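You operate a simulated robot arm through the tools that you are given. There is no shell and no other tool. Be economical: measure what you need, move in short steps, check, and stop when the job is done.

The job below is to be done with a simulated two-armed robot. You get a single attempt, and the scene is never put back.

## Task
On the white end of the packing table, take the cap off the red bottle, pour about 60 ml from it into the mixing cup, holding that steady with the other hand, and put the red bottle back.

Only the result counts: the job must be done as asked and must still hold three seconds after the hand-in. Knocking over, shifting, dropping, spilling or breaking anything else fails it. A push-on lid holds only when it is set on centred and level and pressed home; a screw cap is set on level and turned clockwise until tight.

## Robot
Two 7-joint arms with two-finger parallel grippers on one trunk, on a base that drives. Base frame: it is fixed to the floor where the robot stands at the start and does not move with it; the origin is under the middle of the robot, x ahead of it, y to its left, z up; the surface under the hand at the start is at about z = 760. Lengths are in mm, angles in degrees, forces in N, time in s.
The left shoulder is at the start at [73, 182, 1086], the right one opposite. With the tool pointing down near the work surface each hand reaches from about 280 to 740 mm from the robot's upright axis, wherever it stands, measured 20 degrees to its own side. Payload 3.91 kg a hand.
The TCP of each hand is the grasp point between the finger pads, 30 mm short of the fingertips. In the tool frame z runs along the fingers and y along their closing line. Largest opening 110 mm; finger width 20, thickness 10; the body of the gripper, 48 by 112 mm, starts 55 mm behind the TCP.
Orientation is that of the tool frame in the base frame, as [roll, pitch, yaw] about the fixed x, y, z axes, in that order (R = Rz(yaw) Ry(pitch) Rx(roll)). With the fingers straight down and closing along the base's y, the tool's x points along the base's -x, its y along +y and its z along -z.

## Interface
- The arms move only by the tool drive_tool. It takes "left_rows", "right_rows" or both (then of equal length, played together; a hand with none holds still); each is one flat list of numbers, 7 for each row, row after row: the shift along the base's x, y, z in units of 20 mm (1.0 is 20 mm), then the turn, a rotation vector about the base's x, y, z in units of 5 degrees (1.0 is 5 degrees), then the closure, from 0 (fully open) to 1 (shut). In form: [dx, dy, dz, ax, ay, az, jaw, dx, dy, dz, ax, ay, az, jaw, ...]. A call has 1 to 8 rows; each row shifts and turns the commanded pose from where the row before left it. A call with a number of a shift or a turn outside -1 to 1 is refused whole. Each row takes 0.2 s and may step no farther than 50 mm and 8.6 degrees from the row before; otherwise, or with a gripper value out of range, the whole call is refused. A pose out of reach is approached as far as the arm can. The call stops where the force on the tool passes 40 N (or 10 N more than at its start, if that is more) or the arm is blocked; 0.2 s more then pass. The fingers move at their own pace (about 72 mm/s each) and stop on an object; they squeeze with about 30 N. The grip force told is the motor's: it shows also when the fingers shut on nothing. Time passes only in rows, and 0.2 s behind the last, so rows that do not move let the fingers close. The reply holds the time, the measured pose of the TCP, the force on the tool along the base axes, the opening and the grip force, in the units named above and with some noise, with the torque about the TCP (base axes, N m) and any sound that the robot's microphone picked up.
- Cameras (640 x 400 px; columns grow to the right, rows downward): "scene" is now at [217, -0.8, 1267.1]; the picture's right is [-0.02, -1.00, 0.00], its down [-0.63, 0.01, -0.77] and it looks along [0.77, -0.01, -0.63] (base axes); focal length 214 px, centre (320, 200). "left" rides on the left gripper at [72, -17, -103] in its tool frame; the picture's right is [0.23, 0.97, 0.00], its down [-0.76, 0.18, -0.62] and it looks along [-0.61, 0.14, 0.78] (tool axes); focal length 222 px, centre (320, 200). "right" rides on the right gripper at [72, 17, -103] in its tool frame; the picture's right is [-0.23, 0.97, 0.00], its down [-0.76, -0.18, -0.62] and it looks along [-0.61, -0.14, 0.78] (tool axes); focal length 222 px, centre (320, 200). There is no depth. A picture from a camera that has moved, and an enlarged one, comes with that camera's place and axes in the base frame and with its lens.
- capture(camera): a new picture of that camera. It takes no simulated time.
- move_column(by): slides the trunk up (or, below 0, down) by that many mm; the arms and the scene camera ride with it, the base frame stays. It gives what a move gives, with no picture.
- roll_base(legs): drives the robot by 1 to 6 legs, each [ahead, left, turn to the left] in mm, mm and degrees, along the robot's own axes; the way and the turn of a leg run together, so that a leg with both is an arc; at most 1500 mm and 180 degrees a leg. The arms and the cameras ride along, it lands a little off, and it stops where it bumps. It gives what a move gives.
- pan_tilt(pan, tilt): turns the head with the scene camera to pan (to the left, within 80 degrees either way) and tilt (down, from -29 to 69), counted from straight ahead of the robot. It gives what a move gives.
- zoom(camera, box): a new picture of the part [left, top, right, bottom] of that camera's present view, enlarged. It takes no simulated time.
- hand_in(): hands the job in; it is judged then, once.

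Work in short steps. Places have to be worked out from the pictures, the camera data and where the tool is seen: move nearer, look again, correct. Check each grasp and each placing, and mend what went wrong. You have 120 turns and 108 pictures in all, those below and enlarged ones among them. Open the grippers and draw the arms clear of the work before you hand the job in, unless the task says otherwise; then end with one line.

The tools are called after "Emit:" by a JSON object that holds its "name" and its "arguments". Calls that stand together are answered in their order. drive_tool: Moves the arms, as the interface text tells. Its arguments: {"type":"object","properties":{"left_rows":{"type":"array","items":{"type":"number"}},"right_rows":{"type":"array","items":{"type":"number"}}},"required":[]} The other tools are called the same way: move_column (by) slides the trunk up or down; roll_base (legs) drives the base; pan_tilt (pan, tilt) turns the head that bears the scene camera; capture (camera) takes a picture; zoom (camera, box) takes an enlarged picture of a part of a camera's view; hand_in () hands the job in.

At the start:

```text
time_s: 0.0
left_eef_pos: [339.6, 134.7, 1157.0]
left_tcp_rot: [180.0, -0.1, 180.0]
left_force: [-0.9, -0.5, 0.0]
left_wrist_torque: [0.0, 0.03, 0.0]
left_width: 110.0
left_gripper_force: 0.0
right_eef_pos: [367.9, -226.7, 1142.8]
right_tcp_rot: [180.0, 0.0, -180.0]
right_force: [-0.3, 0.2, -0.4]
right_wrist_torque: [0.01, -0.01, 0.02]
right_width: 110.1
right_gripper_force: 0.1
trunk travel left (down, up): [-350.0, 164.0]
robot x, y, heading: [-1.0, 0.1, -0.1]
head pan, tilt: [-1.0, 39.4]
```

scene: 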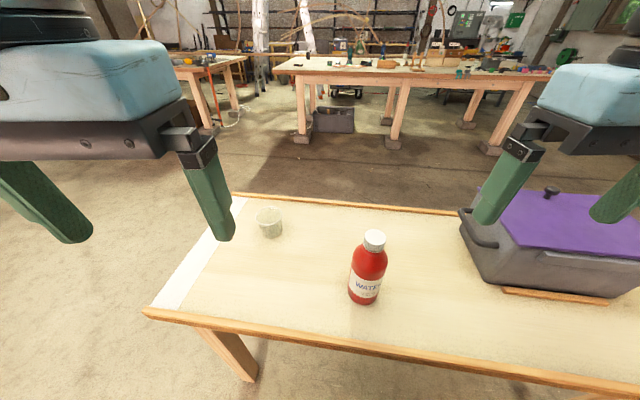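
right: 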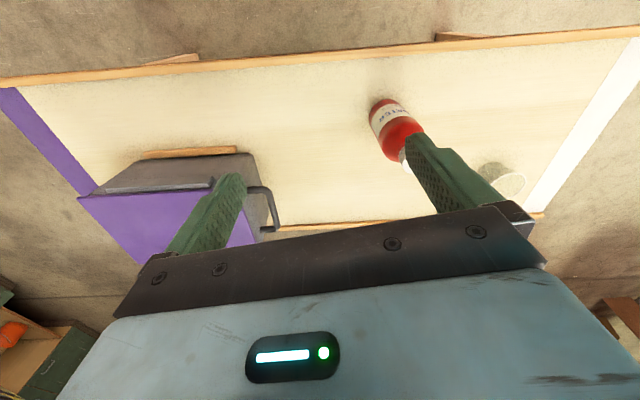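
left: 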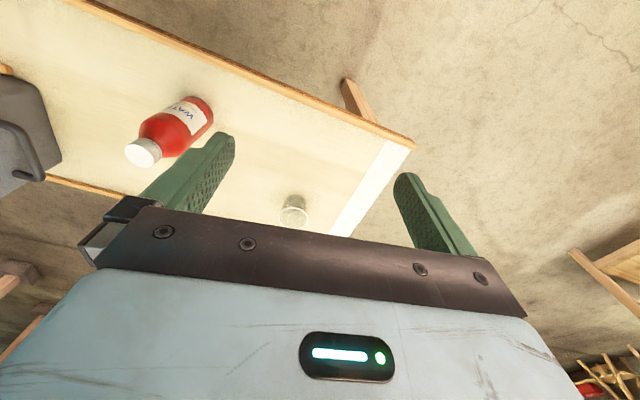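

I judge the bottle to be near (485,-108), with its top at about z 945, and the cup near (670,154). I'll zoom in on both.

Emit:
{"name": "zoom", "arguments": {"camera": "scene", "box": [320, 215, 420, 315]}}

Emit:
{"name": "zoom", "arguments": {"camera": "scene", "box": [220, 190, 310, 250]}}

```text
4.00 times, centred on (370, 265) of scene
camera zoom: at [217.0, -0.8, 1267.1], right [-0.02, -1.0, 0.0], down [-0.63, 0.01, -0.77], along [0.77, -0.01, -0.63], focal length 858 px, centre (120, -60)
```

zoom: 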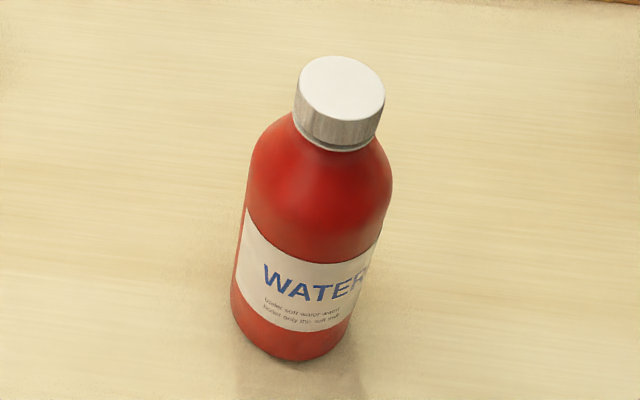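

```text
6.67 times, centred on (265, 220) of scene
camera zoom: at [217.0, -0.8, 1267.1], right [-0.02, -1.0, 0.0], down [-0.63, 0.01, -0.77], along [0.77, -0.01, -0.63], focal length 1430 px, centre (687, 67)
```

zoom: 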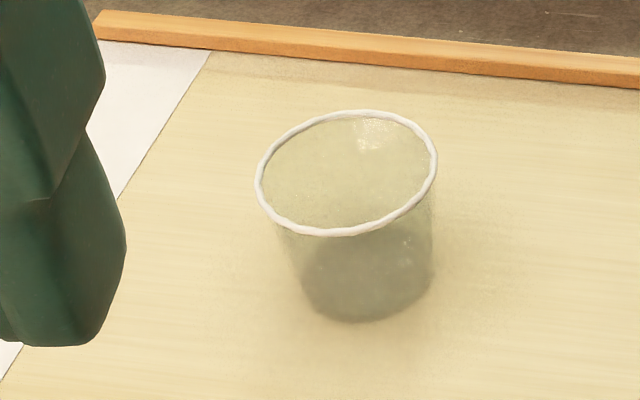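

The bottle stands near (482,-108), about 72 mm across and 199 mm tall, with a 42 mm screw cap. The cup is near (680,146), about 70 mm tall with an 80 mm rim. The right hand will hold the bottle from the side, so I first turn it in yaw and lower it.

Emit:
{"name": "drive_tool", "arguments": {"right_rows": [0, 0, -0.7, 0, 0, 1, 0, 0, 0, -0.7, 0, 0, 1, 0, 0, 0, -0.7, 0, 0, 1, 0, 0, 0, -0.7, 0, 0, 1, 0, 0, 0, -0.7, 0, 0, 1, 0, 0, 0, -0.7, 0, 0, 1, 0, 0, 0, -0.7, 0, 0, 1, 0, 0, 0, -0.7, 0, 0, 1, 0]}}

Emit:
{"name": "drive_tool", "arguments": {"right_rows": [0, 0, -0.5, 0.643, -0.766, 0, 0, 0, 0, -0.5, 0.643, -0.766, 0, 0, 0, 0, -0.5, 0.643, -0.766, 0, 0, 0, 0, -0.5, 0.643, -0.766, 0, 0, 0, 0, -0.5, 0.643, -0.766, 0, 0, 0, 0, -0.5, 0.643, -0.766, 0, 0, 0, 0, -0.5, 0.643, -0.766, 0, 0, 0, 0, -0.5, 0.643, -0.766, 0, 0]}}

```text
time_s: 1.8
left_eef_pos: [338.9, 134.2, 1157.2]
left_tcp_rot: [-180.0, 0.1, -180.0]
left_force: [-0.3, -0.1, 0.1]
left_wrist_torque: [0.0, 0.02, 0.03]
left_width: 110.2
left_gripper_force: 0.1
right_eef_pos: [367.9, -228.2, 1031.2]
right_tcp_rot: [180.0, 0.1, -139.9]
right_force: [0.6, 0.5, -0.6]
right_wrist_torque: [0.0, -0.02, -0.01]
right_width: 109.9
right_gripper_force: 0.1
trunk travel left (down, up): [-350.0, 164.0]
robot x, y, heading: [2.5, 2.3, -0.2]
head pan, tilt: [-1.0, 39.4]
```

```text
time_s: 3.6
left_eef_pos: [340.0, 134.4, 1158.1]
left_tcp_rot: [180.0, 0.0, -180.0]
left_force: [0.3, -0.4, 0.6]
left_wrist_torque: [-0.02, -0.02, -0.03]
left_width: 109.9
left_gripper_force: 0.0
right_eef_pos: [415.0, -234.0, 959.2]
right_tcp_rot: [179.9, 40.1, -139.9]
right_force: [1.0, 0.7, -0.6]
right_wrist_torque: [0.0, -0.03, 0.01]
right_width: 109.9
right_gripper_force: 0.1
right hand out of reach, approached as far as the arm can: row 5, 6, 7, 8
trunk travel left (down, up): [-350.0, 164.0]
robot x, y, heading: [-3.1, 4.0, -0.0]
head pan, tilt: [-1.0, 39.4]
```

The arm runs out of reach because it is folded too tightly. I'll lower the trunk and back the base off a little.

Emit:
{"name": "roll_base", "arguments": {"legs": [[-90, 0, 0]]}}

Emit:
{"name": "move_column", "arguments": {"by": -80}}

Emit:
{"name": "capture", "arguments": {"camera": "scene"}}

```text
time_s: 4.7
left_eef_pos: [250.3, 135.3, 1157.2]
left_tcp_rot: [-180.0, -0.1, -180.0]
left_force: [-1.1, -0.3, 0.1]
left_wrist_torque: [-0.04, -0.05, 0.02]
left_width: 110.1
left_gripper_force: 0.1
right_eef_pos: [325.8, -234.3, 960.1]
right_tcp_rot: [180.0, 40.1, -140.0]
right_force: [0.1, 0.6, -0.3]
right_wrist_torque: [0.03, -0.02, 0.01]
right_width: 110.1
right_gripper_force: 0.0
trunk travel left (down, up): [-350.0, 164.0]
robot x, y, heading: [-90.1, -0.1, -0.0]
head pan, tilt: [-1.0, 39.4]
```

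```text
time_s: 5.9
left_eef_pos: [251.0, 136.2, 1076.6]
left_tcp_rot: [-179.9, 0.0, -179.9]
left_force: [0.5, 0.2, 0.0]
left_wrist_torque: [-0.01, 0.03, 0.0]
left_width: 110.0
left_gripper_force: 0.0
right_eef_pos: [329.8, -235.1, 862.1]
right_tcp_rot: [176.9, 37.1, -141.9]
right_force: [-0.1, 0.7, 1.2]
right_wrist_torque: [0.01, 0.0, -0.05]
right_width: 110.1
right_gripper_force: 0.1
trunk travel left (down, up): [-270.0, 244.0]
robot x, y, heading: [-86.7, -1.0, -0.3]
head pan, tilt: [-1.0, 39.4]
```

```text
102 pictures are left
camera scene: at [150.6, 0.8, 1189.1], right [0.0, -1.0, 0.0], down [-0.61, 0.0, -0.79], along [0.79, 0.0, -0.61], focal length 214 px, centre (320, 200)
```

scene: 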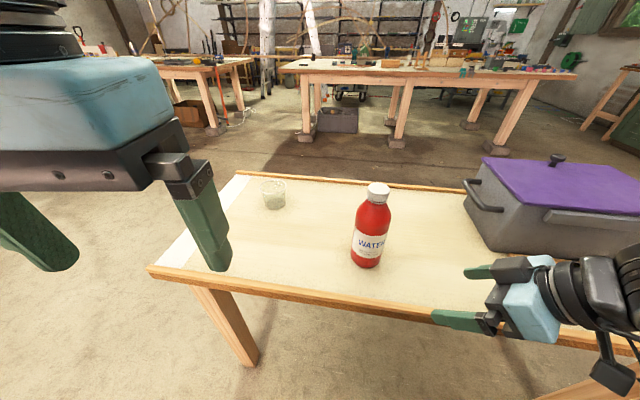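

The geometry checks out: the bottle is still near (482,-108). I'll keep tilting the right hand towards horizontal while moving it to the pre-grasp point.

Emit:
{"name": "drive_tool", "arguments": {"right_rows": [0.3, 0.3, 0.3, 0.643, -0.766, 0, 0, 0.3, 0.3, 0, 0.643, -0.766, 0, 0, 0.3, 0.3, 0, 0.643, -0.766, 0, 0, 0.3, 0.3, 0, 0.643, -0.766, 0, 0, 0.3, 0.3, 0, 0.643, -0.766, 0, 0, 0.3, 0.3, 0, 0.643, -0.766, 0, 0, 0.3, 0.3, 0, 0.643, -0.766, 0, 0]}}

Emit:
{"name": "capture", "arguments": {"camera": "scene"}}

```text
time_s: 7.5
left_eef_pos: [251.3, 134.5, 1076.4]
left_tcp_rot: [180.0, 0.0, -180.0]
left_force: [0.3, -0.5, 0.0]
left_wrist_torque: [0.0, -0.01, 0.0]
left_width: 110.2
left_gripper_force: 0.1
right_eef_pos: [377.6, -193.9, 867.2]
right_tcp_rot: [173.4, 72.0, -144.8]
right_force: [0.3, 0.3, 0.1]
right_wrist_torque: [0.03, 0.01, -0.02]
right_width: 109.9
right_gripper_force: 0.0
right hand out of reach, approached as far as the arm can: row 1, 3
trunk travel left (down, up): [-270.0, 244.0]
robot x, y, heading: [-88.3, -2.6, -0.2]
head pan, tilt: [-1.0, 39.4]
```

```text
101 pictures are left
camera scene: at [151.0, 0.9, 1189.2], right [0.0, -1.0, 0.0], down [-0.61, 0.0, -0.79], along [0.79, 0.0, -0.61], focal length 214 px, centre (320, 200)
```

scene: 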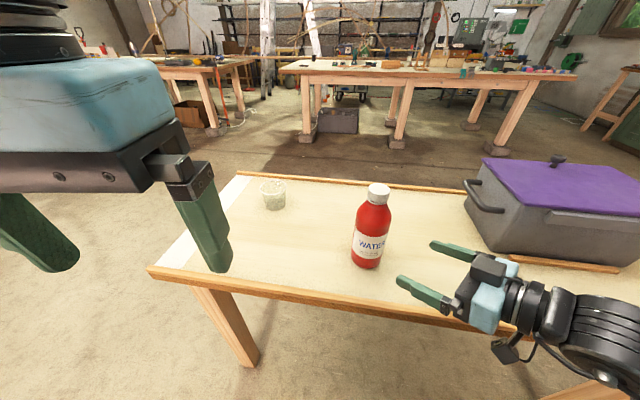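

The right hand is level, heading about 42° and sloping 18° down, with the bottle some 135 mm ahead. I'll move 75 mm closer and then check the centring.

Emit:
{"name": "drive_tool", "arguments": {"right_rows": [0.72, 0.6, -0.2, -0.3, -0.27, 0, 0, 0.72, 0.6, -0.2, 0, 0, 0, 0, 0.72, 0.6, -0.2, 0, 0, 0, 0, 0.72, 0.6, 0, 0, 0, 0, 0]}}

Emit:
{"name": "capture", "arguments": {"camera": "right"}}

Emit:
{"name": "zoom", "arguments": {"camera": "scene", "box": [320, 170, 480, 290]}}

```text
time_s: 8.5
left_eef_pos: [252.1, 134.1, 1076.1]
left_tcp_rot: [180.0, 0.0, 180.0]
left_force: [0.1, -0.1, -0.2]
left_wrist_torque: [-0.01, -0.03, 0.02]
left_width: 109.9
left_gripper_force: 0.1
right_eef_pos: [437.1, -147.1, 856.7]
right_tcp_rot: [-180.0, 72.1, -138.5]
right_force: [0.2, 0.4, -0.9]
right_wrist_torque: [-0.01, -0.03, -0.02]
right_width: 109.9
right_gripper_force: 0.0
trunk travel left (down, up): [-270.0, 244.0]
robot x, y, heading: [-90.2, -1.4, 0.2]
head pan, tilt: [-1.0, 39.4]
```

```text
100 pictures are left
camera right: at [335.6, -214.1, 818.7], right [-0.59, 0.78, 0.22], down [-0.15, -0.37, 0.92], along [0.79, 0.51, 0.34], focal length 222 px, centre (320, 200)
```

right: 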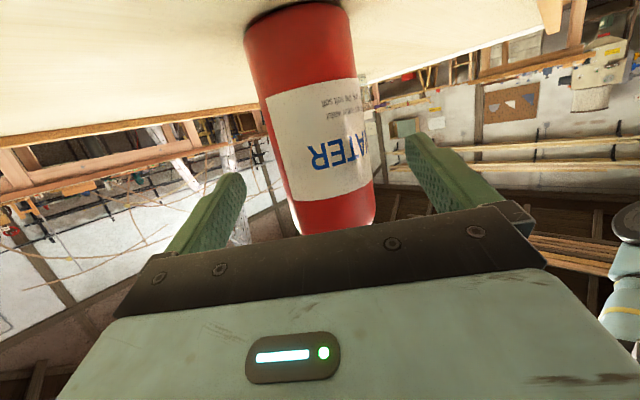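

```text
3.33 times, centred on (400, 230) of scene
camera zoom: at [151.2, 1.1, 1189.2], right [0.0, -1.0, 0.0], down [-0.61, 0.0, -0.79], along [0.79, 0.0, -0.61], focal length 715 px, centre (53, 100)
```

zoom: 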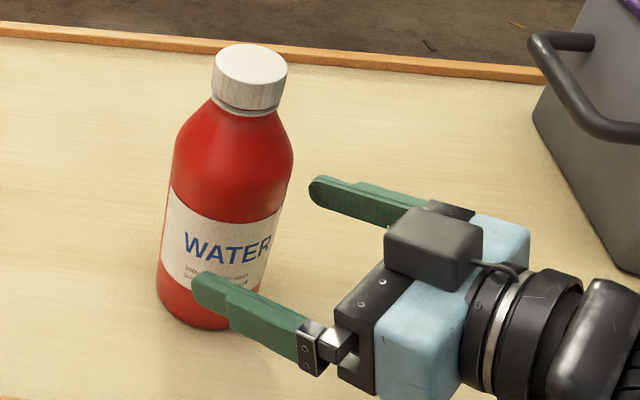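

The bottle is centred between the fingers to within a millimetre. I'll advance 54 mm and close.

Emit:
{"name": "drive_tool", "arguments": {"right_rows": [0.67, 0.59, -0.1, 0, 0, 0, 0, 0.67, 0.59, -0.1, 0, 0, 0, 0, 0.67, 0.59, 0, 0, 0, 0, 0, 0, 0, 0, 0, 0, 0, 0.5, 0, 0, 0, 0, 0, 0, 1, 0, 0, 0, 0, 0, 0, 1, 0, 0, 0, 0, 0, 0, 1]}}

Emit:
{"name": "capture", "arguments": {"camera": "right"}}

Emit:
{"name": "zoom", "arguments": {"camera": "scene", "box": [320, 170, 480, 290]}}

```text
time_s: 10.1
left_eef_pos: [250.7, 134.3, 1076.4]
left_tcp_rot: [180.0, 0.0, 180.0]
left_force: [-0.5, -0.1, 0.1]
left_wrist_torque: [0.0, 0.02, 0.01]
left_width: 110.1
left_gripper_force: 0.0
right_eef_pos: [475.1, -110.5, 853.9]
right_tcp_rot: [-180.0, 72.2, -138.6]
right_force: [0.8, -0.7, 0.5]
right_wrist_torque: [0.0, -0.06, -0.03]
right_width: 69.5
right_gripper_force: 29.7
trunk travel left (down, up): [-270.0, 244.0]
robot x, y, heading: [-88.2, -3.8, 0.3]
head pan, tilt: [-1.0, 39.4]
```

```text
98 pictures are left
camera right: at [374.3, -177.9, 815.7], right [-0.59, 0.78, 0.22], down [-0.15, -0.37, 0.92], along [0.79, 0.51, 0.34], focal length 222 px, centre (320, 200)
```

right: 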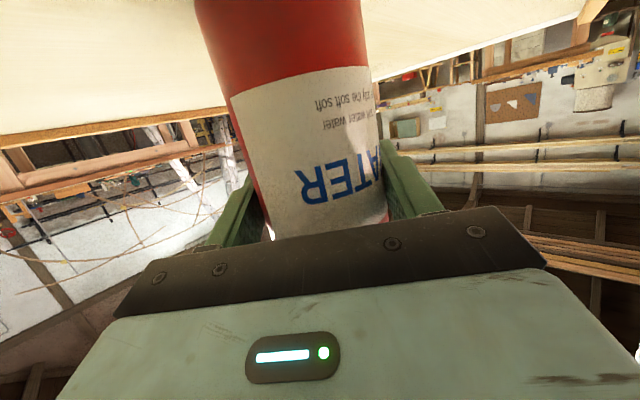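

```text
3.33 times, centred on (400, 230) of scene
camera zoom: at [151.0, 0.9, 1189.2], right [0.0, -1.0, 0.0], down [-0.61, 0.0, -0.79], along [0.79, 0.0, -0.61], focal length 715 px, centre (53, 100)
```

zoom: 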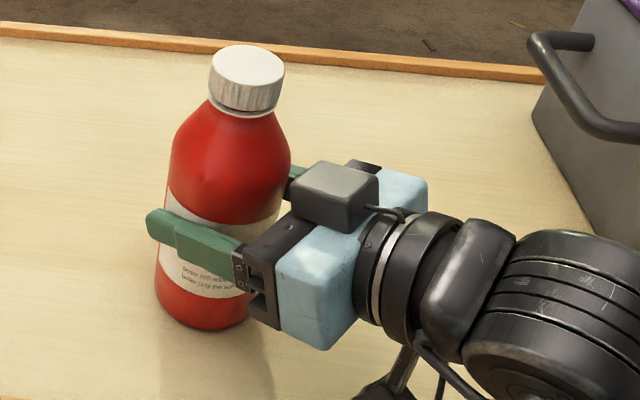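

The bottle is gripped at 69.5 mm. Next I move the left hand above the cap, turning it clockwise first so there is room to unscrew.

Emit:
{"name": "drive_tool", "arguments": {"left_rows": [0.72, -0.756, 0, 0, 0, -1, 0, 0.72, -0.756, 0, 0, 0, -1, 0, 0.72, -0.756, 0, 0, 0, -1, 0, 0.72, -0.756, 0, 0, 0, -1, 0, 0.72, -0.756, 0, 0, 0, -1, 0, 0.72, -0.756, 0, 0, 0, -1, 0, 0.72, -0.756, 0, 0, 0, -1, 0, 0.72, -0.756, 0, 0, 0, -1, 0]}}

Emit:
{"name": "drive_tool", "arguments": {"left_rows": [0.72, -0.756, 0, 0, 0, -1, 0, 0.72, -0.756, 0, 0, 0, -1, 0, 0.72, -0.756, 0, 0, 0, -1, 0, 0.72, -0.756, 0, 0, 0, -1, 0, 0.72, -0.756, 0, 0, 0, -1, 0, 0.72, -0.756, 0, 0, 0, -1, 0, 0.72, -0.756, 0, 0, 0, -1, 0, 0.72, -0.756, 0, 0, 0, -1, 0]}}

Emit:
{"name": "capture", "arguments": {"camera": "left"}}

Emit:
{"name": "capture", "arguments": {"camera": "scene"}}

```text
time_s: 11.9
left_eef_pos: [366.6, 13.4, 1075.6]
left_tcp_rot: [180.0, -0.1, 139.9]
left_force: [0.3, 0.4, 0.5]
left_wrist_torque: [-0.03, 0.01, 0.0]
left_width: 110.1
left_gripper_force: 0.1
right_eef_pos: [475.7, -109.9, 852.8]
right_tcp_rot: [180.0, 72.1, -138.6]
right_force: [0.2, -1.0, 0.4]
right_wrist_torque: [0.05, 0.1, 0.0]
right_width: 69.5
right_gripper_force: 29.8
trunk travel left (down, up): [-270.0, 244.0]
robot x, y, heading: [-84.4, -0.6, -0.2]
head pan, tilt: [-1.0, 39.4]
```

```text
time_s: 13.6
left_eef_pos: [517.9, -9.0, 1100.3]
left_tcp_rot: [-178.4, 4.0, 113.0]
left_force: [0.4, -0.5, 0.6]
left_wrist_torque: [-0.01, -0.05, -0.01]
left_width: 110.0
left_gripper_force: 0.0
left hand out of reach, approached as far as the arm can: row 8
right_eef_pos: [476.3, -110.3, 852.2]
right_tcp_rot: [179.9, 72.2, -138.5]
right_force: [-0.5, -0.5, -0.9]
right_wrist_torque: [0.0, 0.03, -0.01]
right_width: 69.3
right_gripper_force: 30.1
trunk travel left (down, up): [-270.0, 244.0]
robot x, y, heading: [-86.5, 0.2, -0.1]
head pan, tilt: [-1.0, 39.4]
stopped in row 8 (left hand): the arm was blocked; the commanded pose is now the measured one
```

```text
96 pictures are left
camera left: at [472.6, 59.7, 1198.8], right [0.81, 0.59, -0.04], down [0.46, -0.58, 0.67], along [0.37, -0.56, -0.74], focal length 222 px, centre (320, 200)
```

left: 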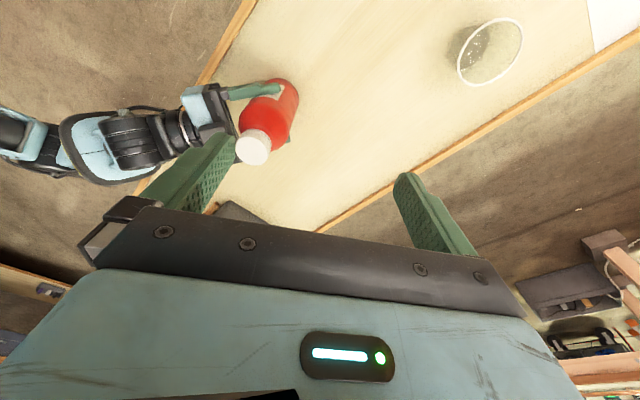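

```text
95 pictures are left
camera scene: at [149.4, -1.2, 1186.7], right [-0.02, -1.0, 0.0], down [-0.63, 0.01, -0.77], along [0.77, -0.01, -0.63], focal length 214 px, centre (320, 200)
```

scene: 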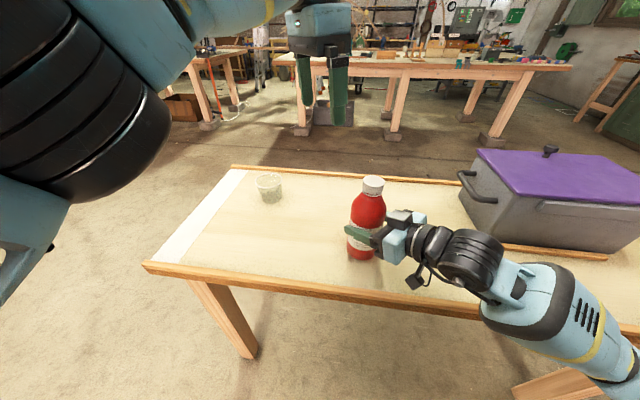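

The left arm was blocked, since crossing over to the bottle is awkward. I'll back it off to its own side, lift the capped bottle with the right hand and bring it to the middle to unscrew in the air. Its home is TCP (476,-110,853).

Emit:
{"name": "drive_tool", "arguments": {"left_rows": [-0.48, 1, 0.1, 0, 0, 0, 0, -0.48, 1, 0.1, 0, 0, 0, 0, -0.48, 1, 0, 0.2, 0, 0, 0, -0.48, 1, 0, 0.2, 0, 0, 0, -0.48, 1, 0, 0.2, 0, 0, 0, 0, 0.5, 0, 0.2, 0, 0, 0]}}

Emit:
{"name": "drive_tool", "arguments": {"right_rows": [0, 0, 0.5, 0, 0, 0, 1, 0, 0, 0.6, 0, 0, 0, 1, 0, 0, 0.6, 0, 0, 0, 1, 0, 0, 0.6, 0, 0, 0, 1]}}

Emit:
{"name": "capture", "arguments": {"camera": "scene"}}

```text
time_s: 15.0
left_eef_pos: [470.4, 100.6, 1102.6]
left_tcp_rot: [180.0, 0.2, 112.8]
left_force: [1.0, -0.2, -0.7]
left_wrist_torque: [0.01, 0.02, -0.02]
left_width: 110.2
left_gripper_force: 0.0
right_eef_pos: [475.9, -111.3, 853.8]
right_tcp_rot: [-180.0, 72.2, -138.5]
right_force: [-0.1, -0.6, 0.6]
right_wrist_torque: [-0.01, 0.01, 0.01]
right_width: 69.7
right_gripper_force: 30.1
trunk travel left (down, up): [-270.0, 244.0]
robot x, y, heading: [-87.8, -0.5, 0.0]
head pan, tilt: [-1.0, 39.4]
```

```text
time_s: 16.0
left_eef_pos: [469.7, 100.4, 1103.0]
left_tcp_rot: [-180.0, 0.1, 112.8]
left_force: [-0.4, 0.8, 0.4]
left_wrist_torque: [-0.01, -0.01, -0.02]
left_width: 109.9
left_gripper_force: 0.0
right_eef_pos: [475.8, -110.9, 898.7]
right_tcp_rot: [-179.9, 72.2, -138.5]
right_force: [0.3, 0.9, -2.1]
right_wrist_torque: [0.02, 0.02, -0.01]
right_width: 69.5
right_gripper_force: 29.8
trunk travel left (down, up): [-270.0, 244.0]
robot x, y, heading: [-89.8, 0.3, 0.1]
head pan, tilt: [-1.0, 39.4]
```

```text
94 pictures are left
camera scene: at [150.1, -0.5, 1186.6], right [-0.02, -1.0, 0.0], down [-0.63, 0.01, -0.77], along [0.77, -0.01, -0.63], focal length 214 px, centre (320, 200)
```

scene: 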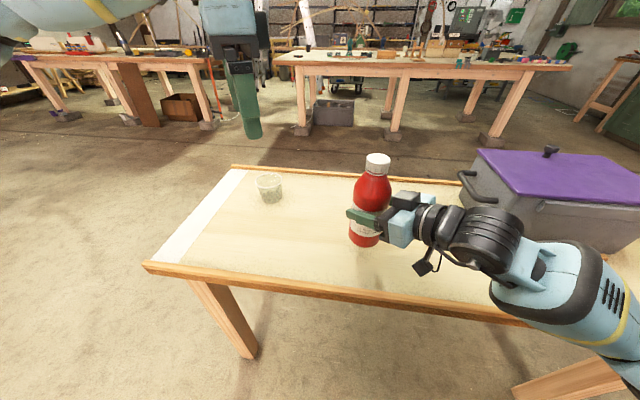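

The bottle is lifted and weighs roughly 2.5 N. I'll bring it to the middle, about y = 40.

Emit:
{"name": "drive_tool", "arguments": {"right_rows": [0.1, 0.95, 0, 0, 0, 0, 1, 0.1, 0.95, 0, 0, 0, 0, 1, 0.1, 0.95, 0, 0, 0, 0, 1, 0.1, 0.95, 0, 0, 0, 0, 1, 0.1, 0.95, 0, 0, 0, 0, 1, 0.1, 0.95, 0, 0, 0, 0, 1, 0.1, 0.95, 0, 0, 0, 0, 1, 0.1, 0.95, 0, 0, 0, 0, 1]}}

Emit:
{"name": "capture", "arguments": {"camera": "left"}}

Emit:
{"name": "zoom", "arguments": {"camera": "scene", "box": [200, 80, 400, 280]}}

```text
time_s: 17.8
left_eef_pos: [469.7, 100.6, 1101.0]
left_tcp_rot: [-179.9, 0.1, 112.8]
left_force: [-0.1, -0.5, -0.7]
left_wrist_torque: [-0.03, 0.01, -0.01]
left_width: 109.8
left_gripper_force: 0.0
right_eef_pos: [492.8, 41.7, 898.7]
right_tcp_rot: [-179.9, 72.3, -138.3]
right_force: [-0.3, 0.6, -2.0]
right_wrist_torque: [-0.01, 0.01, -0.01]
right_width: 69.3
right_gripper_force: 30.0
trunk travel left (down, up): [-270.0, 244.0]
robot x, y, heading: [-86.7, 2.2, -0.0]
head pan, tilt: [-1.0, 39.4]
```

```text
93 pictures are left
camera left: at [425.8, 161.9, 1205.7], right [0.81, 0.59, 0.0], down [0.46, -0.63, 0.62], along [0.37, -0.51, -0.78], focal length 222 px, centre (320, 200)
```

left: 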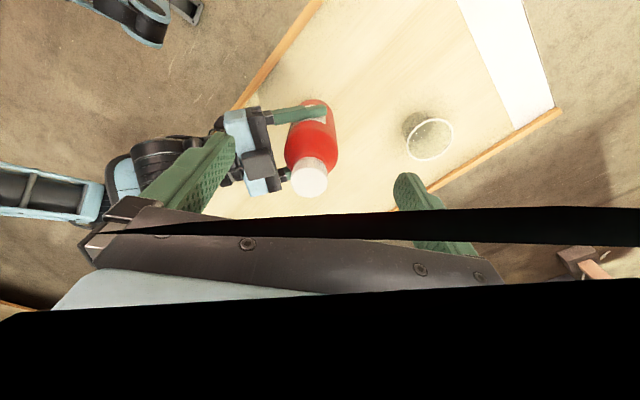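

```text
2.00 times, centred on (300, 180) of scene
camera zoom: at [150.2, -0.2, 1186.6], right [-0.02, -1.0, 0.0], down [-0.63, 0.01, -0.77], along [0.77, -0.01, -0.63], focal length 429 px, centre (360, 240)
```

zoom: 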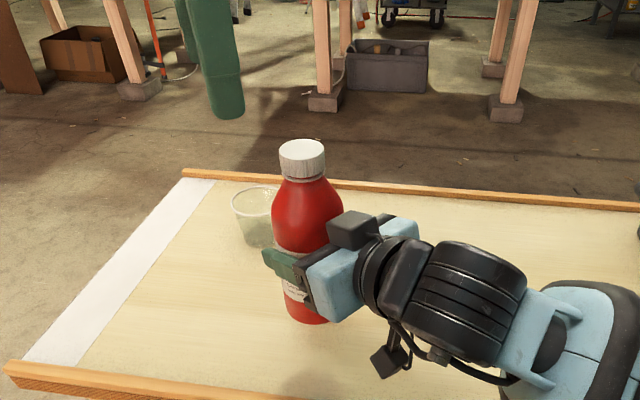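

The cap is near (496.5,46.5) with its top at about z 1005. I'll bring the left hand over it and try turning further clockwise to see how much range there is.

Emit:
{"name": "drive_tool", "arguments": {"left_rows": [0.45, -0.9, -0.5, 0, 0, 0, 0, 0.45, -0.9, -0.5, 0, 0, 0, 0, 0.45, -0.9, -0.5, 0, 0, 0, 0, 0, 0, 0, 0, 0, -1, 0, 0, 0, 0, 0, 0, -1, 0, 0, 0, 0, 0, 0, -1, 0, 0, 0, 0, 0, 0, -1, 0]}}

Emit:
{"name": "capture", "arguments": {"camera": "left"}}

```text
time_s: 19.4
left_eef_pos: [496.3, 46.4, 1073.3]
left_tcp_rot: [-179.9, 0.1, 92.8]
left_force: [-1.3, -0.1, -0.4]
left_wrist_torque: [0.03, -0.03, 0.02]
left_width: 109.9
left_gripper_force: 0.0
right_eef_pos: [493.4, 41.7, 900.1]
right_tcp_rot: [-179.8, 72.2, -138.4]
right_force: [-0.3, -0.1, -2.1]
right_wrist_torque: [-0.03, 0.01, 0.0]
right_width: 69.5
right_gripper_force: 29.9
trunk travel left (down, up): [-270.0, 244.0]
robot x, y, heading: [-88.6, -1.7, 0.0]
head pan, tilt: [-1.0, 39.4]
```

```text
91 pictures are left
camera left: at [476.0, 118.9, 1175.8], right [0.96, 0.27, 0.0], down [0.21, -0.75, 0.62], along [0.17, -0.6, -0.78], focal length 222 px, centre (320, 200)
```

left: 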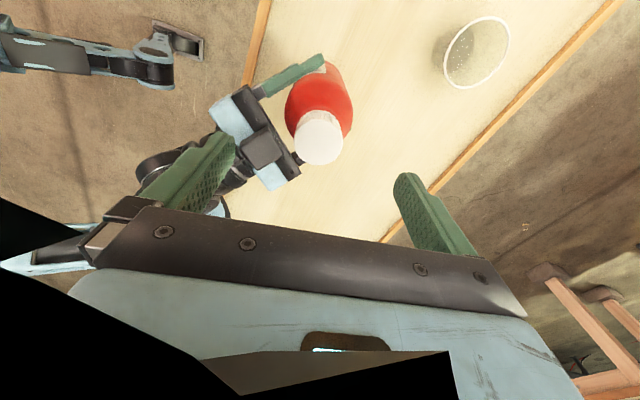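

The cap is at about (496,48). There is still wrist range, so I'll turn 30° more.

Emit:
{"name": "drive_tool", "arguments": {"left_rows": [0, 0.05, -0.3, 0, 0, -1, 0, 0, 0, -0.3, 0, 0, -1, 0, 0, 0, -0.3, 0, 0, -1, 0, 0, 0, 0, 0, 0, -1, 0, 0, 0, 0, 0, 0, -1, 0, 0, 0, 0, 0, 0, -1, 0, 0, 0, 0, 0, 0, -1, 0, 0, 0, 0, 0, 0, -1, 0]}}

Emit:
{"name": "capture", "arguments": {"camera": "left"}}

```text
time_s: 21.2
left_eef_pos: [496.1, 47.9, 1053.7]
left_tcp_rot: [-179.9, 0.0, 52.8]
left_force: [-0.3, 0.8, 0.0]
left_wrist_torque: [0.0, -0.03, 0.0]
left_width: 110.2
left_gripper_force: 0.0
right_eef_pos: [492.5, 41.3, 900.7]
right_tcp_rot: [-179.9, 72.2, -138.5]
right_force: [-0.6, -0.7, -2.9]
right_wrist_torque: [-0.05, 0.02, 0.01]
right_width: 69.3
right_gripper_force: 30.1
trunk travel left (down, up): [-270.0, 244.0]
robot x, y, heading: [-86.3, 0.1, 0.0]
head pan, tilt: [-1.0, 39.4]
```

```text
90 pictures are left
camera left: at [526.3, 116.1, 1157.3], right [0.91, -0.41, 0.0], down [-0.32, -0.71, 0.62], along [-0.26, -0.57, -0.78], focal length 222 px, centre (320, 200)
```

left: 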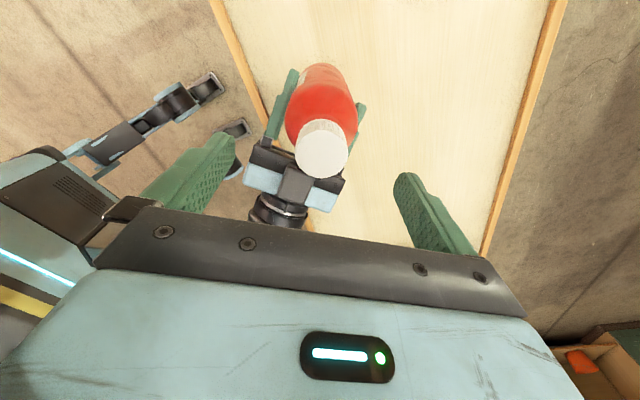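

The cap is centred to about 1 mm. I'll lower to TCP z 1016 and close on it.

Emit:
{"name": "drive_tool", "arguments": {"left_rows": [0, 0, -0.95, 0, 0, 0, 0, 0, 0, -0.93, 0, 0, 0, 0.3, 0, 0, 0, 0, 0, 0, 1, 0, 0, 0, 0, 0, 0, 1, 0, 0, 0, 0, 0, 0, 1, 0, 0, 0, 0, 0, 0, 1]}}

Emit:
{"name": "capture", "arguments": {"camera": "left"}}

Emit:
{"name": "zoom", "arguments": {"camera": "scene", "box": [220, 60, 380, 180]}}

```text
time_s: 22.6
left_eef_pos: [495.7, 48.9, 1015.7]
left_tcp_rot: [-180.0, 0.2, 52.9]
left_force: [8.7, -4.8, 0.2]
left_wrist_torque: [-0.12, -0.24, 0.03]
left_width: 37.4
left_gripper_force: 30.2
right_eef_pos: [491.6, 42.3, 899.6]
right_tcp_rot: [-179.9, 72.2, -138.3]
right_force: [-7.7, 4.9, -2.2]
right_wrist_torque: [-0.45, -0.74, 0.08]
right_width: 69.6
right_gripper_force: 30.4
trunk travel left (down, up): [-270.0, 244.0]
robot x, y, heading: [-88.3, -2.6, -0.1]
head pan, tilt: [-1.0, 39.4]
```

```text
89 pictures are left
camera left: at [526.3, 116.4, 1118.8], right [0.91, -0.41, 0.0], down [-0.32, -0.71, 0.62], along [-0.25, -0.57, -0.78], focal length 222 px, centre (320, 200)
```

left: 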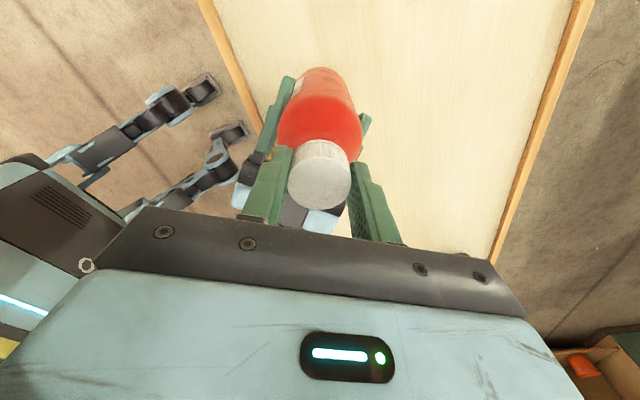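

```text
3.33 times, centred on (300, 120) of scene
camera zoom: at [150.2, -0.5, 1186.6], right [-0.02, -1.0, 0.0], down [-0.63, 0.01, -0.77], along [0.77, -0.01, -0.63], focal length 715 px, centre (387, 467)
```

zoom: 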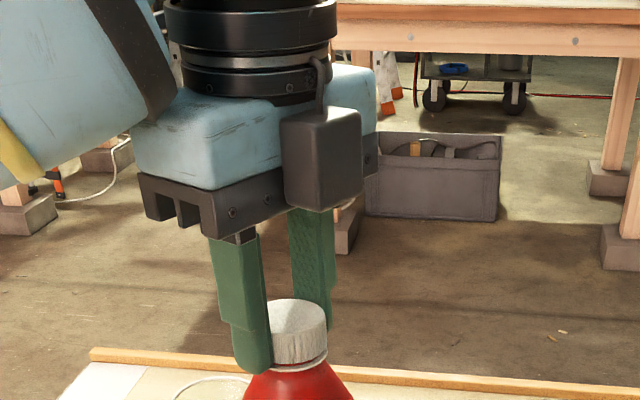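

The cap is gripped at 37.4 mm with about 10 N of side load. I'll relieve that slightly and turn 40° counterclockwise.

Emit:
{"name": "drive_tool", "arguments": {"left_rows": [0.05, -0.03, 0, 0, 0, 1, 1, 0, 0, 0, 0, 0, 1, 1, 0, 0, 0, 0, 0, 1, 1, 0, 0, 0, 0, 0, 1, 1, 0, 0, 0, 0, 0, 1, 1, 0, 0, 0, 0, 0, 1, 1, 0, 0, 0, 0, 0, 1, 1, 0, 0, 0, 0, 0, 1, 1]}}

Emit:
{"name": "zoom", "arguments": {"camera": "scene", "box": [220, 110, 380, 230]}}

```text
time_s: 24.4
left_eef_pos: [496.2, 46.2, 1017.5]
left_tcp_rot: [-179.9, 0.1, 92.9]
left_force: [-9.3, -2.1, -3.8]
left_wrist_torque: [-0.14, 0.47, -0.04]
left_width: 37.4
left_gripper_force: 29.7
right_eef_pos: [492.5, 41.9, 900.0]
right_tcp_rot: [-179.9, 72.2, -138.5]
right_force: [9.0, 3.2, 1.1]
right_wrist_torque: [-0.17, 0.57, -0.01]
right_width: 69.4
right_gripper_force: 29.9
trunk travel left (down, up): [-270.0, 244.0]
robot x, y, heading: [-89.2, 1.0, -0.0]
head pan, tilt: [-1.0, 39.4]
```

```text
3.33 times, centred on (300, 170) of scene
camera zoom: at [150.2, -0.5, 1186.6], right [-0.02, -1.0, 0.0], down [-0.63, 0.01, -0.77], along [0.77, -0.01, -0.63], focal length 715 px, centre (387, 300)
```

zoom: 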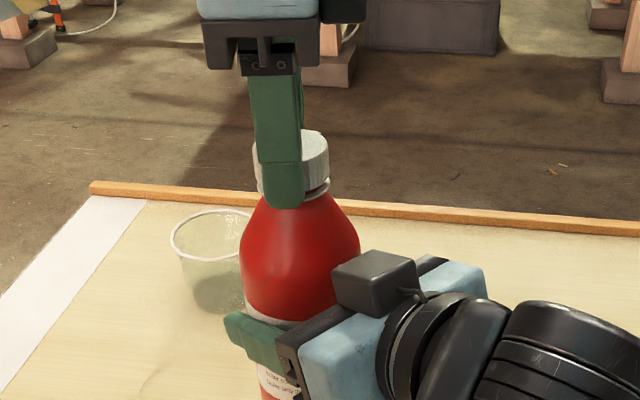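

The reaction torque about z is near zero, so the cap seems to be turning. I'll continue another 40° and ease off the side load.

Emit:
{"name": "drive_tool", "arguments": {"left_rows": [-0.05, 0, 0, 0, 0, 1, 1, 0, 0, 0, 0, 0, 1, 1, 0, 0, 0, 0, 0, 1, 1, 0, 0, 0, 0, 0, 1, 1, 0, 0, 0, 0, 0, 1, 1, 0, 0, 0, 0, 0, 1, 1, 0, 0, 0, 0, 0, 1, 1, 0, 0, 0, 0, 0, 1, 1]}}

Emit:
{"name": "drive_tool", "arguments": {"left_rows": [0, 0, 0, 0, 0, 1, 1, 0, 0, 0, 0, 0, 1, 1, 0, 0, 0, 0, 0, 1, 1, 0, 0, 0, 0, 0, 1, 1, 0, 0, 0, 0, 0, 1, 1, 0, 0, 0, 0, 0, 1, 1, 0, 0, 0, 0, 0, 1, 1, 0, 0, 0, 0, 0, 1, 1]}}

Emit:
{"name": "zoom", "arguments": {"camera": "scene", "box": [220, 110, 380, 230]}}

```text
time_s: 26.2
left_eef_pos: [495.7, 47.1, 1017.2]
left_tcp_rot: [-180.0, 0.1, 132.9]
left_force: [-13.2, 1.1, -1.7]
left_wrist_torque: [0.12, 0.74, -0.05]
left_width: 37.6
left_gripper_force: 30.4
right_eef_pos: [492.5, 39.6, 899.3]
right_tcp_rot: [-179.9, 72.0, -138.5]
right_force: [13.4, -2.1, -1.9]
right_wrist_torque: [-0.04, 0.82, -0.03]
right_width: 69.1
right_gripper_force: 29.8
trunk travel left (down, up): [-270.0, 244.0]
robot x, y, heading: [-87.6, 3.6, -0.1]
head pan, tilt: [-1.0, 39.4]
```

```text
time_s: 28.0
left_eef_pos: [496.3, 47.3, 1015.8]
left_tcp_rot: [180.0, 0.1, 172.9]
left_force: [-12.7, -2.6, 0.0]
left_wrist_torque: [-0.11, 0.81, -0.02]
left_width: 37.6
left_gripper_force: 30.5
right_eef_pos: [492.0, 41.9, 899.5]
right_tcp_rot: [180.0, 72.2, -138.5]
right_force: [12.8, 4.0, -2.2]
right_wrist_torque: [-0.3, 0.75, -0.02]
right_width: 69.2
right_gripper_force: 30.1
trunk travel left (down, up): [-270.0, 244.0]
robot x, y, heading: [-87.6, -3.7, 0.0]
head pan, tilt: [-1.0, 39.4]
```

```text
3.33 times, centred on (300, 170) of scene
camera zoom: at [150.2, -0.5, 1186.6], right [-0.02, -1.0, 0.0], down [-0.63, 0.01, -0.77], along [0.77, -0.01, -0.63], focal length 715 px, centre (387, 300)
```

zoom: 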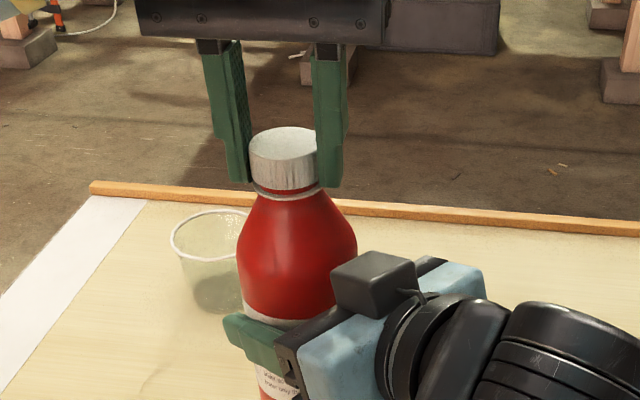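

That makes 120° turned so far. I'll keep going with a small shift in x to relieve the load.

Emit:
{"name": "drive_tool", "arguments": {"left_rows": [-0.1, 0, 0, 0, 0, 1, 1, 0, 0, 0, 0, 0, 1, 1, 0, 0, 0, 0, 0, 1, 1, 0, 0, 0, 0, 0, 1, 1, 0, 0, 0, 0, 0, 1, 1, 0, 0, 0, 0, 0, 1, 1, 0, 0, 0, 0, 0, 1, 1, 0, 0, 0, 0, 0, 1, 1]}}

Emit:
{"name": "drive_tool", "arguments": {"left_rows": [0, 0, 0, 0, 0, 1, 1, 0, 0, 0, 0, 0, 1, 1, 0, 0, 0, 0, 0, 1, 1, 0, 0, 0, 0, 0, 1, 1, 0, 0, 0, 0, 0, 1, 1, 0, 0, 0, 0, 0, 1, 1, 0, 0, 0, 0, 0, 1, 1, 0, 0, 0, 0, 0, 1, 1]}}

Emit:
{"name": "zoom", "arguments": {"camera": "scene", "box": [220, 110, 380, 230]}}

```text
time_s: 29.8
left_eef_pos: [493.8, 47.2, 1017.3]
left_tcp_rot: [-180.0, 0.2, -147.1]
left_force: [12.3, -8.9, 1.3]
left_wrist_torque: [-0.18, -0.31, -0.03]
left_width: 37.2
left_gripper_force: 30.6
right_eef_pos: [491.0, 41.3, 899.8]
right_tcp_rot: [-179.9, 72.2, -138.3]
right_force: [-11.5, 8.5, -2.5]
right_wrist_torque: [-0.82, -1.06, 0.08]
right_width: 69.0
right_gripper_force: 30.1
trunk travel left (down, up): [-270.0, 244.0]
robot x, y, heading: [-86.5, 3.1, 0.1]
head pan, tilt: [-1.0, 39.4]
```

```text
time_s: 31.6
left_eef_pos: [494.1, 46.1, 1016.9]
left_tcp_rot: [-180.0, 0.1, -107.0]
left_force: [11.8, -13.4, 5.5]
left_wrist_torque: [-0.71, -0.1, -0.1]
left_width: 37.6
left_gripper_force: 30.2
right_eef_pos: [492.0, 41.7, 899.2]
right_tcp_rot: [-180.0, 72.1, -138.5]
right_force: [-11.7, 13.1, -7.7]
right_wrist_torque: [-0.92, -1.24, 0.14]
right_width: 69.5
right_gripper_force: 29.8
trunk travel left (down, up): [-270.0, 244.0]
robot x, y, heading: [-87.0, 0.8, 0.0]
head pan, tilt: [-1.0, 39.4]
```

```text
3.33 times, centred on (300, 170) of scene
camera zoom: at [150.2, -0.5, 1186.6], right [-0.02, -1.0, 0.0], down [-0.63, 0.01, -0.77], along [0.77, -0.01, -0.63], focal length 715 px, centre (387, 300)
```

zoom: 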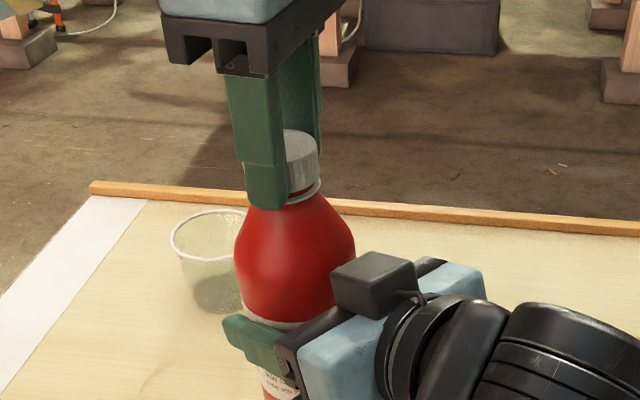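

The cap is now pushing upward, so it is climbing the thread after 200°. I'll relieve the load and continue with a slight rise.

Emit:
{"name": "drive_tool", "arguments": {"left_rows": [0.06, -0.06, 0.04, 0, 0, 1, 1, 0, 0, 0.02, 0, 0, 1, 1, 0, 0, 0.02, 0, 0, 1, 1, 0, 0, 0.02, 0, 0, 1, 1, 0, 0, 0.02, 0, 0, 1, 1, 0, 0, 0.02, 0, 0, 1, 1, 0, 0, 0.02, 0, 0, 1, 1, 0, 0, 0.02, 0, 0, 1, 1]}}

```text
time_s: 33.4
left_eef_pos: [495.5, 47.1, 1020.0]
left_tcp_rot: [-179.9, 0.2, -67.1]
left_force: [11.0, -4.8, -0.6]
left_wrist_torque: [-0.33, 0.0, -0.03]
left_width: 37.4
left_gripper_force: 30.3
right_eef_pos: [493.0, 41.9, 900.1]
right_tcp_rot: [-179.9, 72.3, -138.4]
right_force: [-10.5, 6.1, -0.9]
right_wrist_torque: [-0.27, -1.29, 0.14]
right_width: 69.8
right_gripper_force: 29.9
trunk travel left (down, up): [-270.0, 244.0]
robot x, y, heading: [-87.9, -2.5, -0.1]
head pan, tilt: [-1.0, 39.4]
```

That's 240° turned. I'll carry on with another 40°, still rising slightly.

Emit:
{"name": "drive_tool", "arguments": {"left_rows": [0.05, 0, 0.02, 0, 0, 1, 1, 0, 0, 0.02, 0, 0, 1, 1, 0, 0, 0.02, 0, 0, 1, 1, 0, 0, 0.02, 0, 0, 1, 1, 0, 0, 0.02, 0, 0, 1, 1, 0, 0, 0.02, 0, 0, 1, 1, 0, 0, 0.02, 0, 0, 1, 1, 0, 0, 0.02, 0, 0, 1, 1]}}

Emit:
{"name": "zoom", "arguments": {"camera": "scene", "box": [220, 110, 380, 230]}}

```text
time_s: 35.2
left_eef_pos: [516.7, 46.1, 1026.8]
left_tcp_rot: [-179.8, 0.8, -38.5]
left_force: [-19.2, 1.2, -11.2]
left_wrist_torque: [-0.12, 1.05, 0.04]
left_width: 37.0
left_gripper_force: 30.0
left hand out of reach, approached as far as the arm can: row 1, 2, 6, 7, 8
right_eef_pos: [493.7, 41.3, 901.3]
right_tcp_rot: [-179.7, 72.5, -138.3]
right_force: [18.4, -1.4, 10.3]
right_wrist_torque: [0.27, 0.99, -0.15]
right_width: 70.7
right_gripper_force: 29.9
trunk travel left (down, up): [-270.0, 244.0]
robot x, y, heading: [-88.3, 2.5, -0.2]
head pan, tilt: [-1.0, 39.4]
```

```text
3.33 times, centred on (300, 170) of scene
camera zoom: at [150.1, -0.3, 1186.6], right [-0.02, -1.0, 0.0], down [-0.63, 0.01, -0.77], along [0.77, -0.01, -0.63], focal length 715 px, centre (387, 300)
```

zoom: 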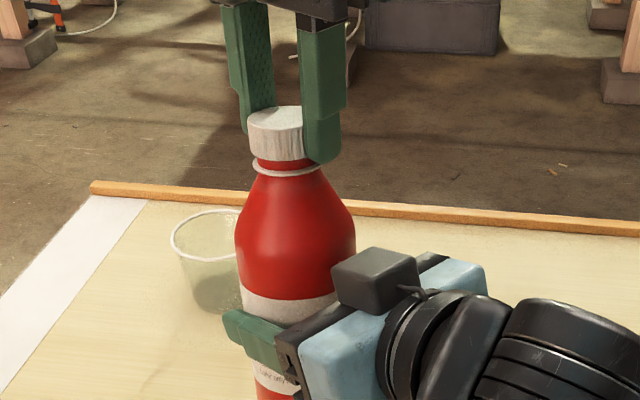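

The wrist hit its limit and dragged sideways, which also shifted the bottle slightly upward in the grip. I'll open the left fingers, raise clear and look.

Emit:
{"name": "drive_tool", "arguments": {"left_rows": [0, 0, 0, 0, 0, 0, 0.3, 0, 0, 0, 0, 0, 0, 0, 0, 0, 0, 0, 0, 0, 0, 0, 0, 1, 0, 0, -1, 0, 0, 0, 1, 0, 0, -1, 0, 0, 0, 1, 0, 0, -1, 0]}}

Emit:
{"name": "zoom", "arguments": {"camera": "scene", "box": [220, 110, 380, 230]}}

Emit:
{"name": "capture", "arguments": {"camera": "left"}}

```text
time_s: 36.6
left_eef_pos: [517.6, 46.0, 1089.6]
left_tcp_rot: [-179.8, 0.5, -53.6]
left_force: [0.4, 0.3, -0.7]
left_wrist_torque: [0.03, -0.02, 0.0]
left_width: 110.0
left_gripper_force: 0.1
right_eef_pos: [492.9, 41.3, 899.5]
right_tcp_rot: [-179.9, 72.1, -138.4]
right_force: [-0.3, -0.3, -2.1]
right_wrist_torque: [0.02, -0.01, 0.01]
right_width: 70.5
right_gripper_force: 29.9
trunk travel left (down, up): [-270.0, 244.0]
robot x, y, heading: [-90.4, -0.2, 0.1]
head pan, tilt: [-1.0, 39.4]
```

```text
3.33 times, centred on (300, 170) of scene
camera zoom: at [150.1, -0.5, 1186.6], right [-0.02, -1.0, 0.0], down [-0.63, 0.01, -0.77], along [0.77, -0.01, -0.63], focal length 715 px, centre (387, 300)
```

zoom: 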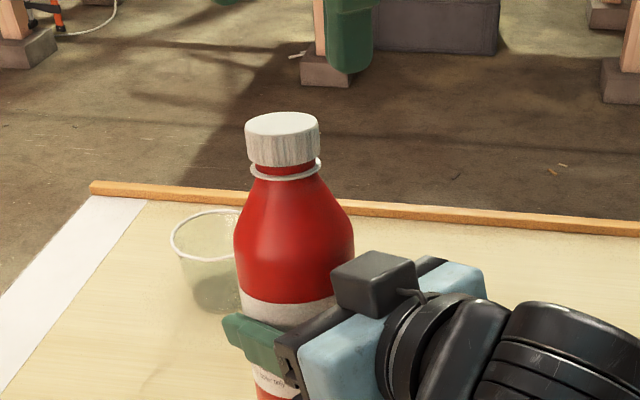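

```text
82 pictures are left
camera left: at [574.7, -3.1, 1193.3], right [-0.65, -0.76, -0.01], down [-0.59, 0.5, 0.63], along [-0.47, 0.41, -0.78], focal length 222 px, centre (320, 200)
```

left: 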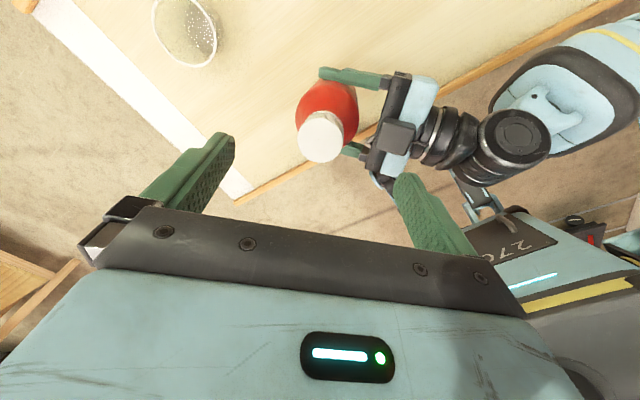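

The two views disagree on where the cap is, so the bottle may have tipped forward in the grip. I'll check with the right camera.

Emit:
{"name": "capture", "arguments": {"camera": "right"}}

Emit:
{"name": "zoom", "arguments": {"camera": "left", "box": [260, 40, 420, 180]}}

```text
81 pictures are left
camera right: at [391.1, -25.9, 862.0], right [-0.59, 0.78, 0.22], down [-0.15, -0.37, 0.92], along [0.79, 0.51, 0.34], focal length 222 px, centre (320, 200)
```

right: 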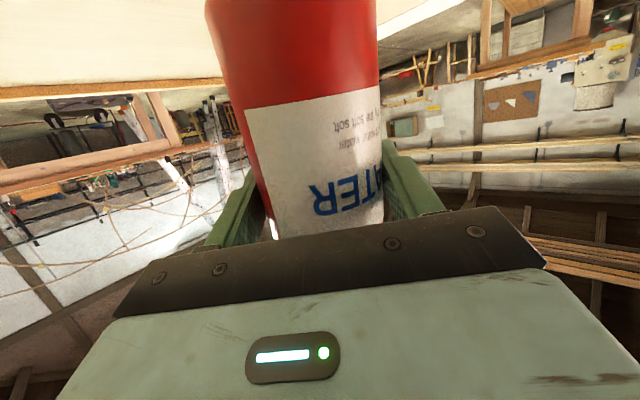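

```text
2.86 times, centred on (340, 110) of left
camera zoom: at [574.7, -3.1, 1193.3], right [-0.65, -0.76, -0.01], down [-0.59, 0.5, 0.63], along [-0.47, 0.41, -0.78], focal length 635 px, centre (263, 457)
```

zoom: 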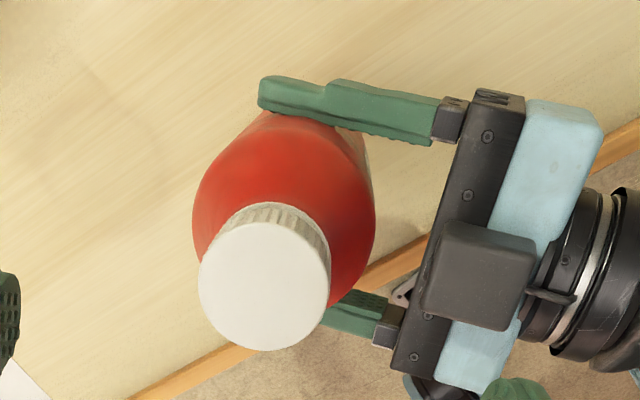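

The cap top is now near (515,50,1010), so the bottle leans about 8–10° forward in the grip. I'll lower it onto the table here and regrip it upright, going down slowly until contact.

Emit:
{"name": "drive_tool", "arguments": {"right_rows": [0, 0, -0.8, 0, 0, 0, 1, 0, 0, -0.8, 0, 0, 0, 1, 0, 0, -0.3, 0, 0, 0, 1]}}

Emit:
{"name": "capture", "arguments": {"camera": "scene"}}

```text
time_s: 37.4
left_eef_pos: [518.2, 45.4, 1090.6]
left_tcp_rot: [-179.7, 0.5, -53.5]
left_force: [-0.5, -0.3, -0.1]
left_wrist_torque: [-0.01, -0.04, 0.0]
left_width: 109.8
left_gripper_force: 0.2
right_eef_pos: [492.5, 41.4, 861.8]
right_tcp_rot: [-179.9, 72.2, -138.5]
right_force: [-0.1, -0.5, -2.2]
right_wrist_torque: [0.0, -0.01, 0.01]
right_width: 70.4
right_gripper_force: 30.3
trunk travel left (down, up): [-270.0, 244.0]
robot x, y, heading: [-84.2, -4.8, -0.2]
head pan, tilt: [-1.0, 39.4]
```

```text
79 pictures are left
camera scene: at [150.2, -0.6, 1186.6], right [-0.02, -1.0, 0.0], down [-0.63, 0.01, -0.77], along [0.77, -0.01, -0.63], focal length 214 px, centre (320, 200)
```

scene: 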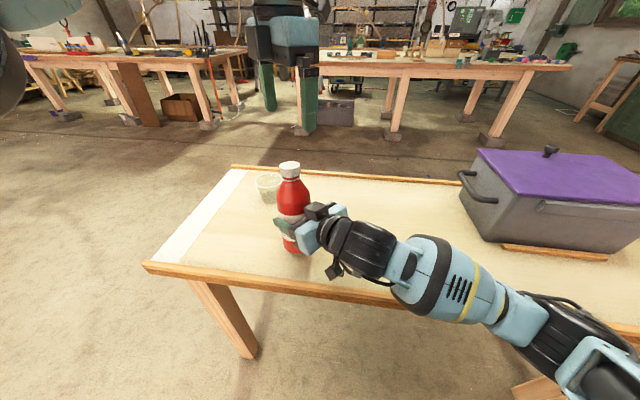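

No contact yet. I'll lower it in small steps.

Emit:
{"name": "drive_tool", "arguments": {"right_rows": [0, 0, -0.25, 0, 0, 0, 1, 0, 0, -0.25, 0, 0, 0, 1, 0, 0, -0.1, 0, 0, 0, 1]}}

```text
time_s: 38.2
left_eef_pos: [517.3, 46.2, 1089.9]
left_tcp_rot: [-179.7, 0.4, -53.5]
left_force: [0.2, 0.9, 0.8]
left_wrist_torque: [0.0, 0.01, -0.03]
left_width: 110.0
left_gripper_force: 0.1
right_eef_pos: [491.9, 42.2, 850.6]
right_tcp_rot: [-179.7, 72.4, -138.3]
right_force: [-0.9, -0.6, 4.4]
right_wrist_torque: [0.05, -0.05, -0.01]
right_width: 70.0
right_gripper_force: 30.2
trunk travel left (down, up): [-270.0, 244.0]
robot x, y, heading: [-85.0, 1.1, -0.1]
head pan, tilt: [-1.0, 39.4]
```

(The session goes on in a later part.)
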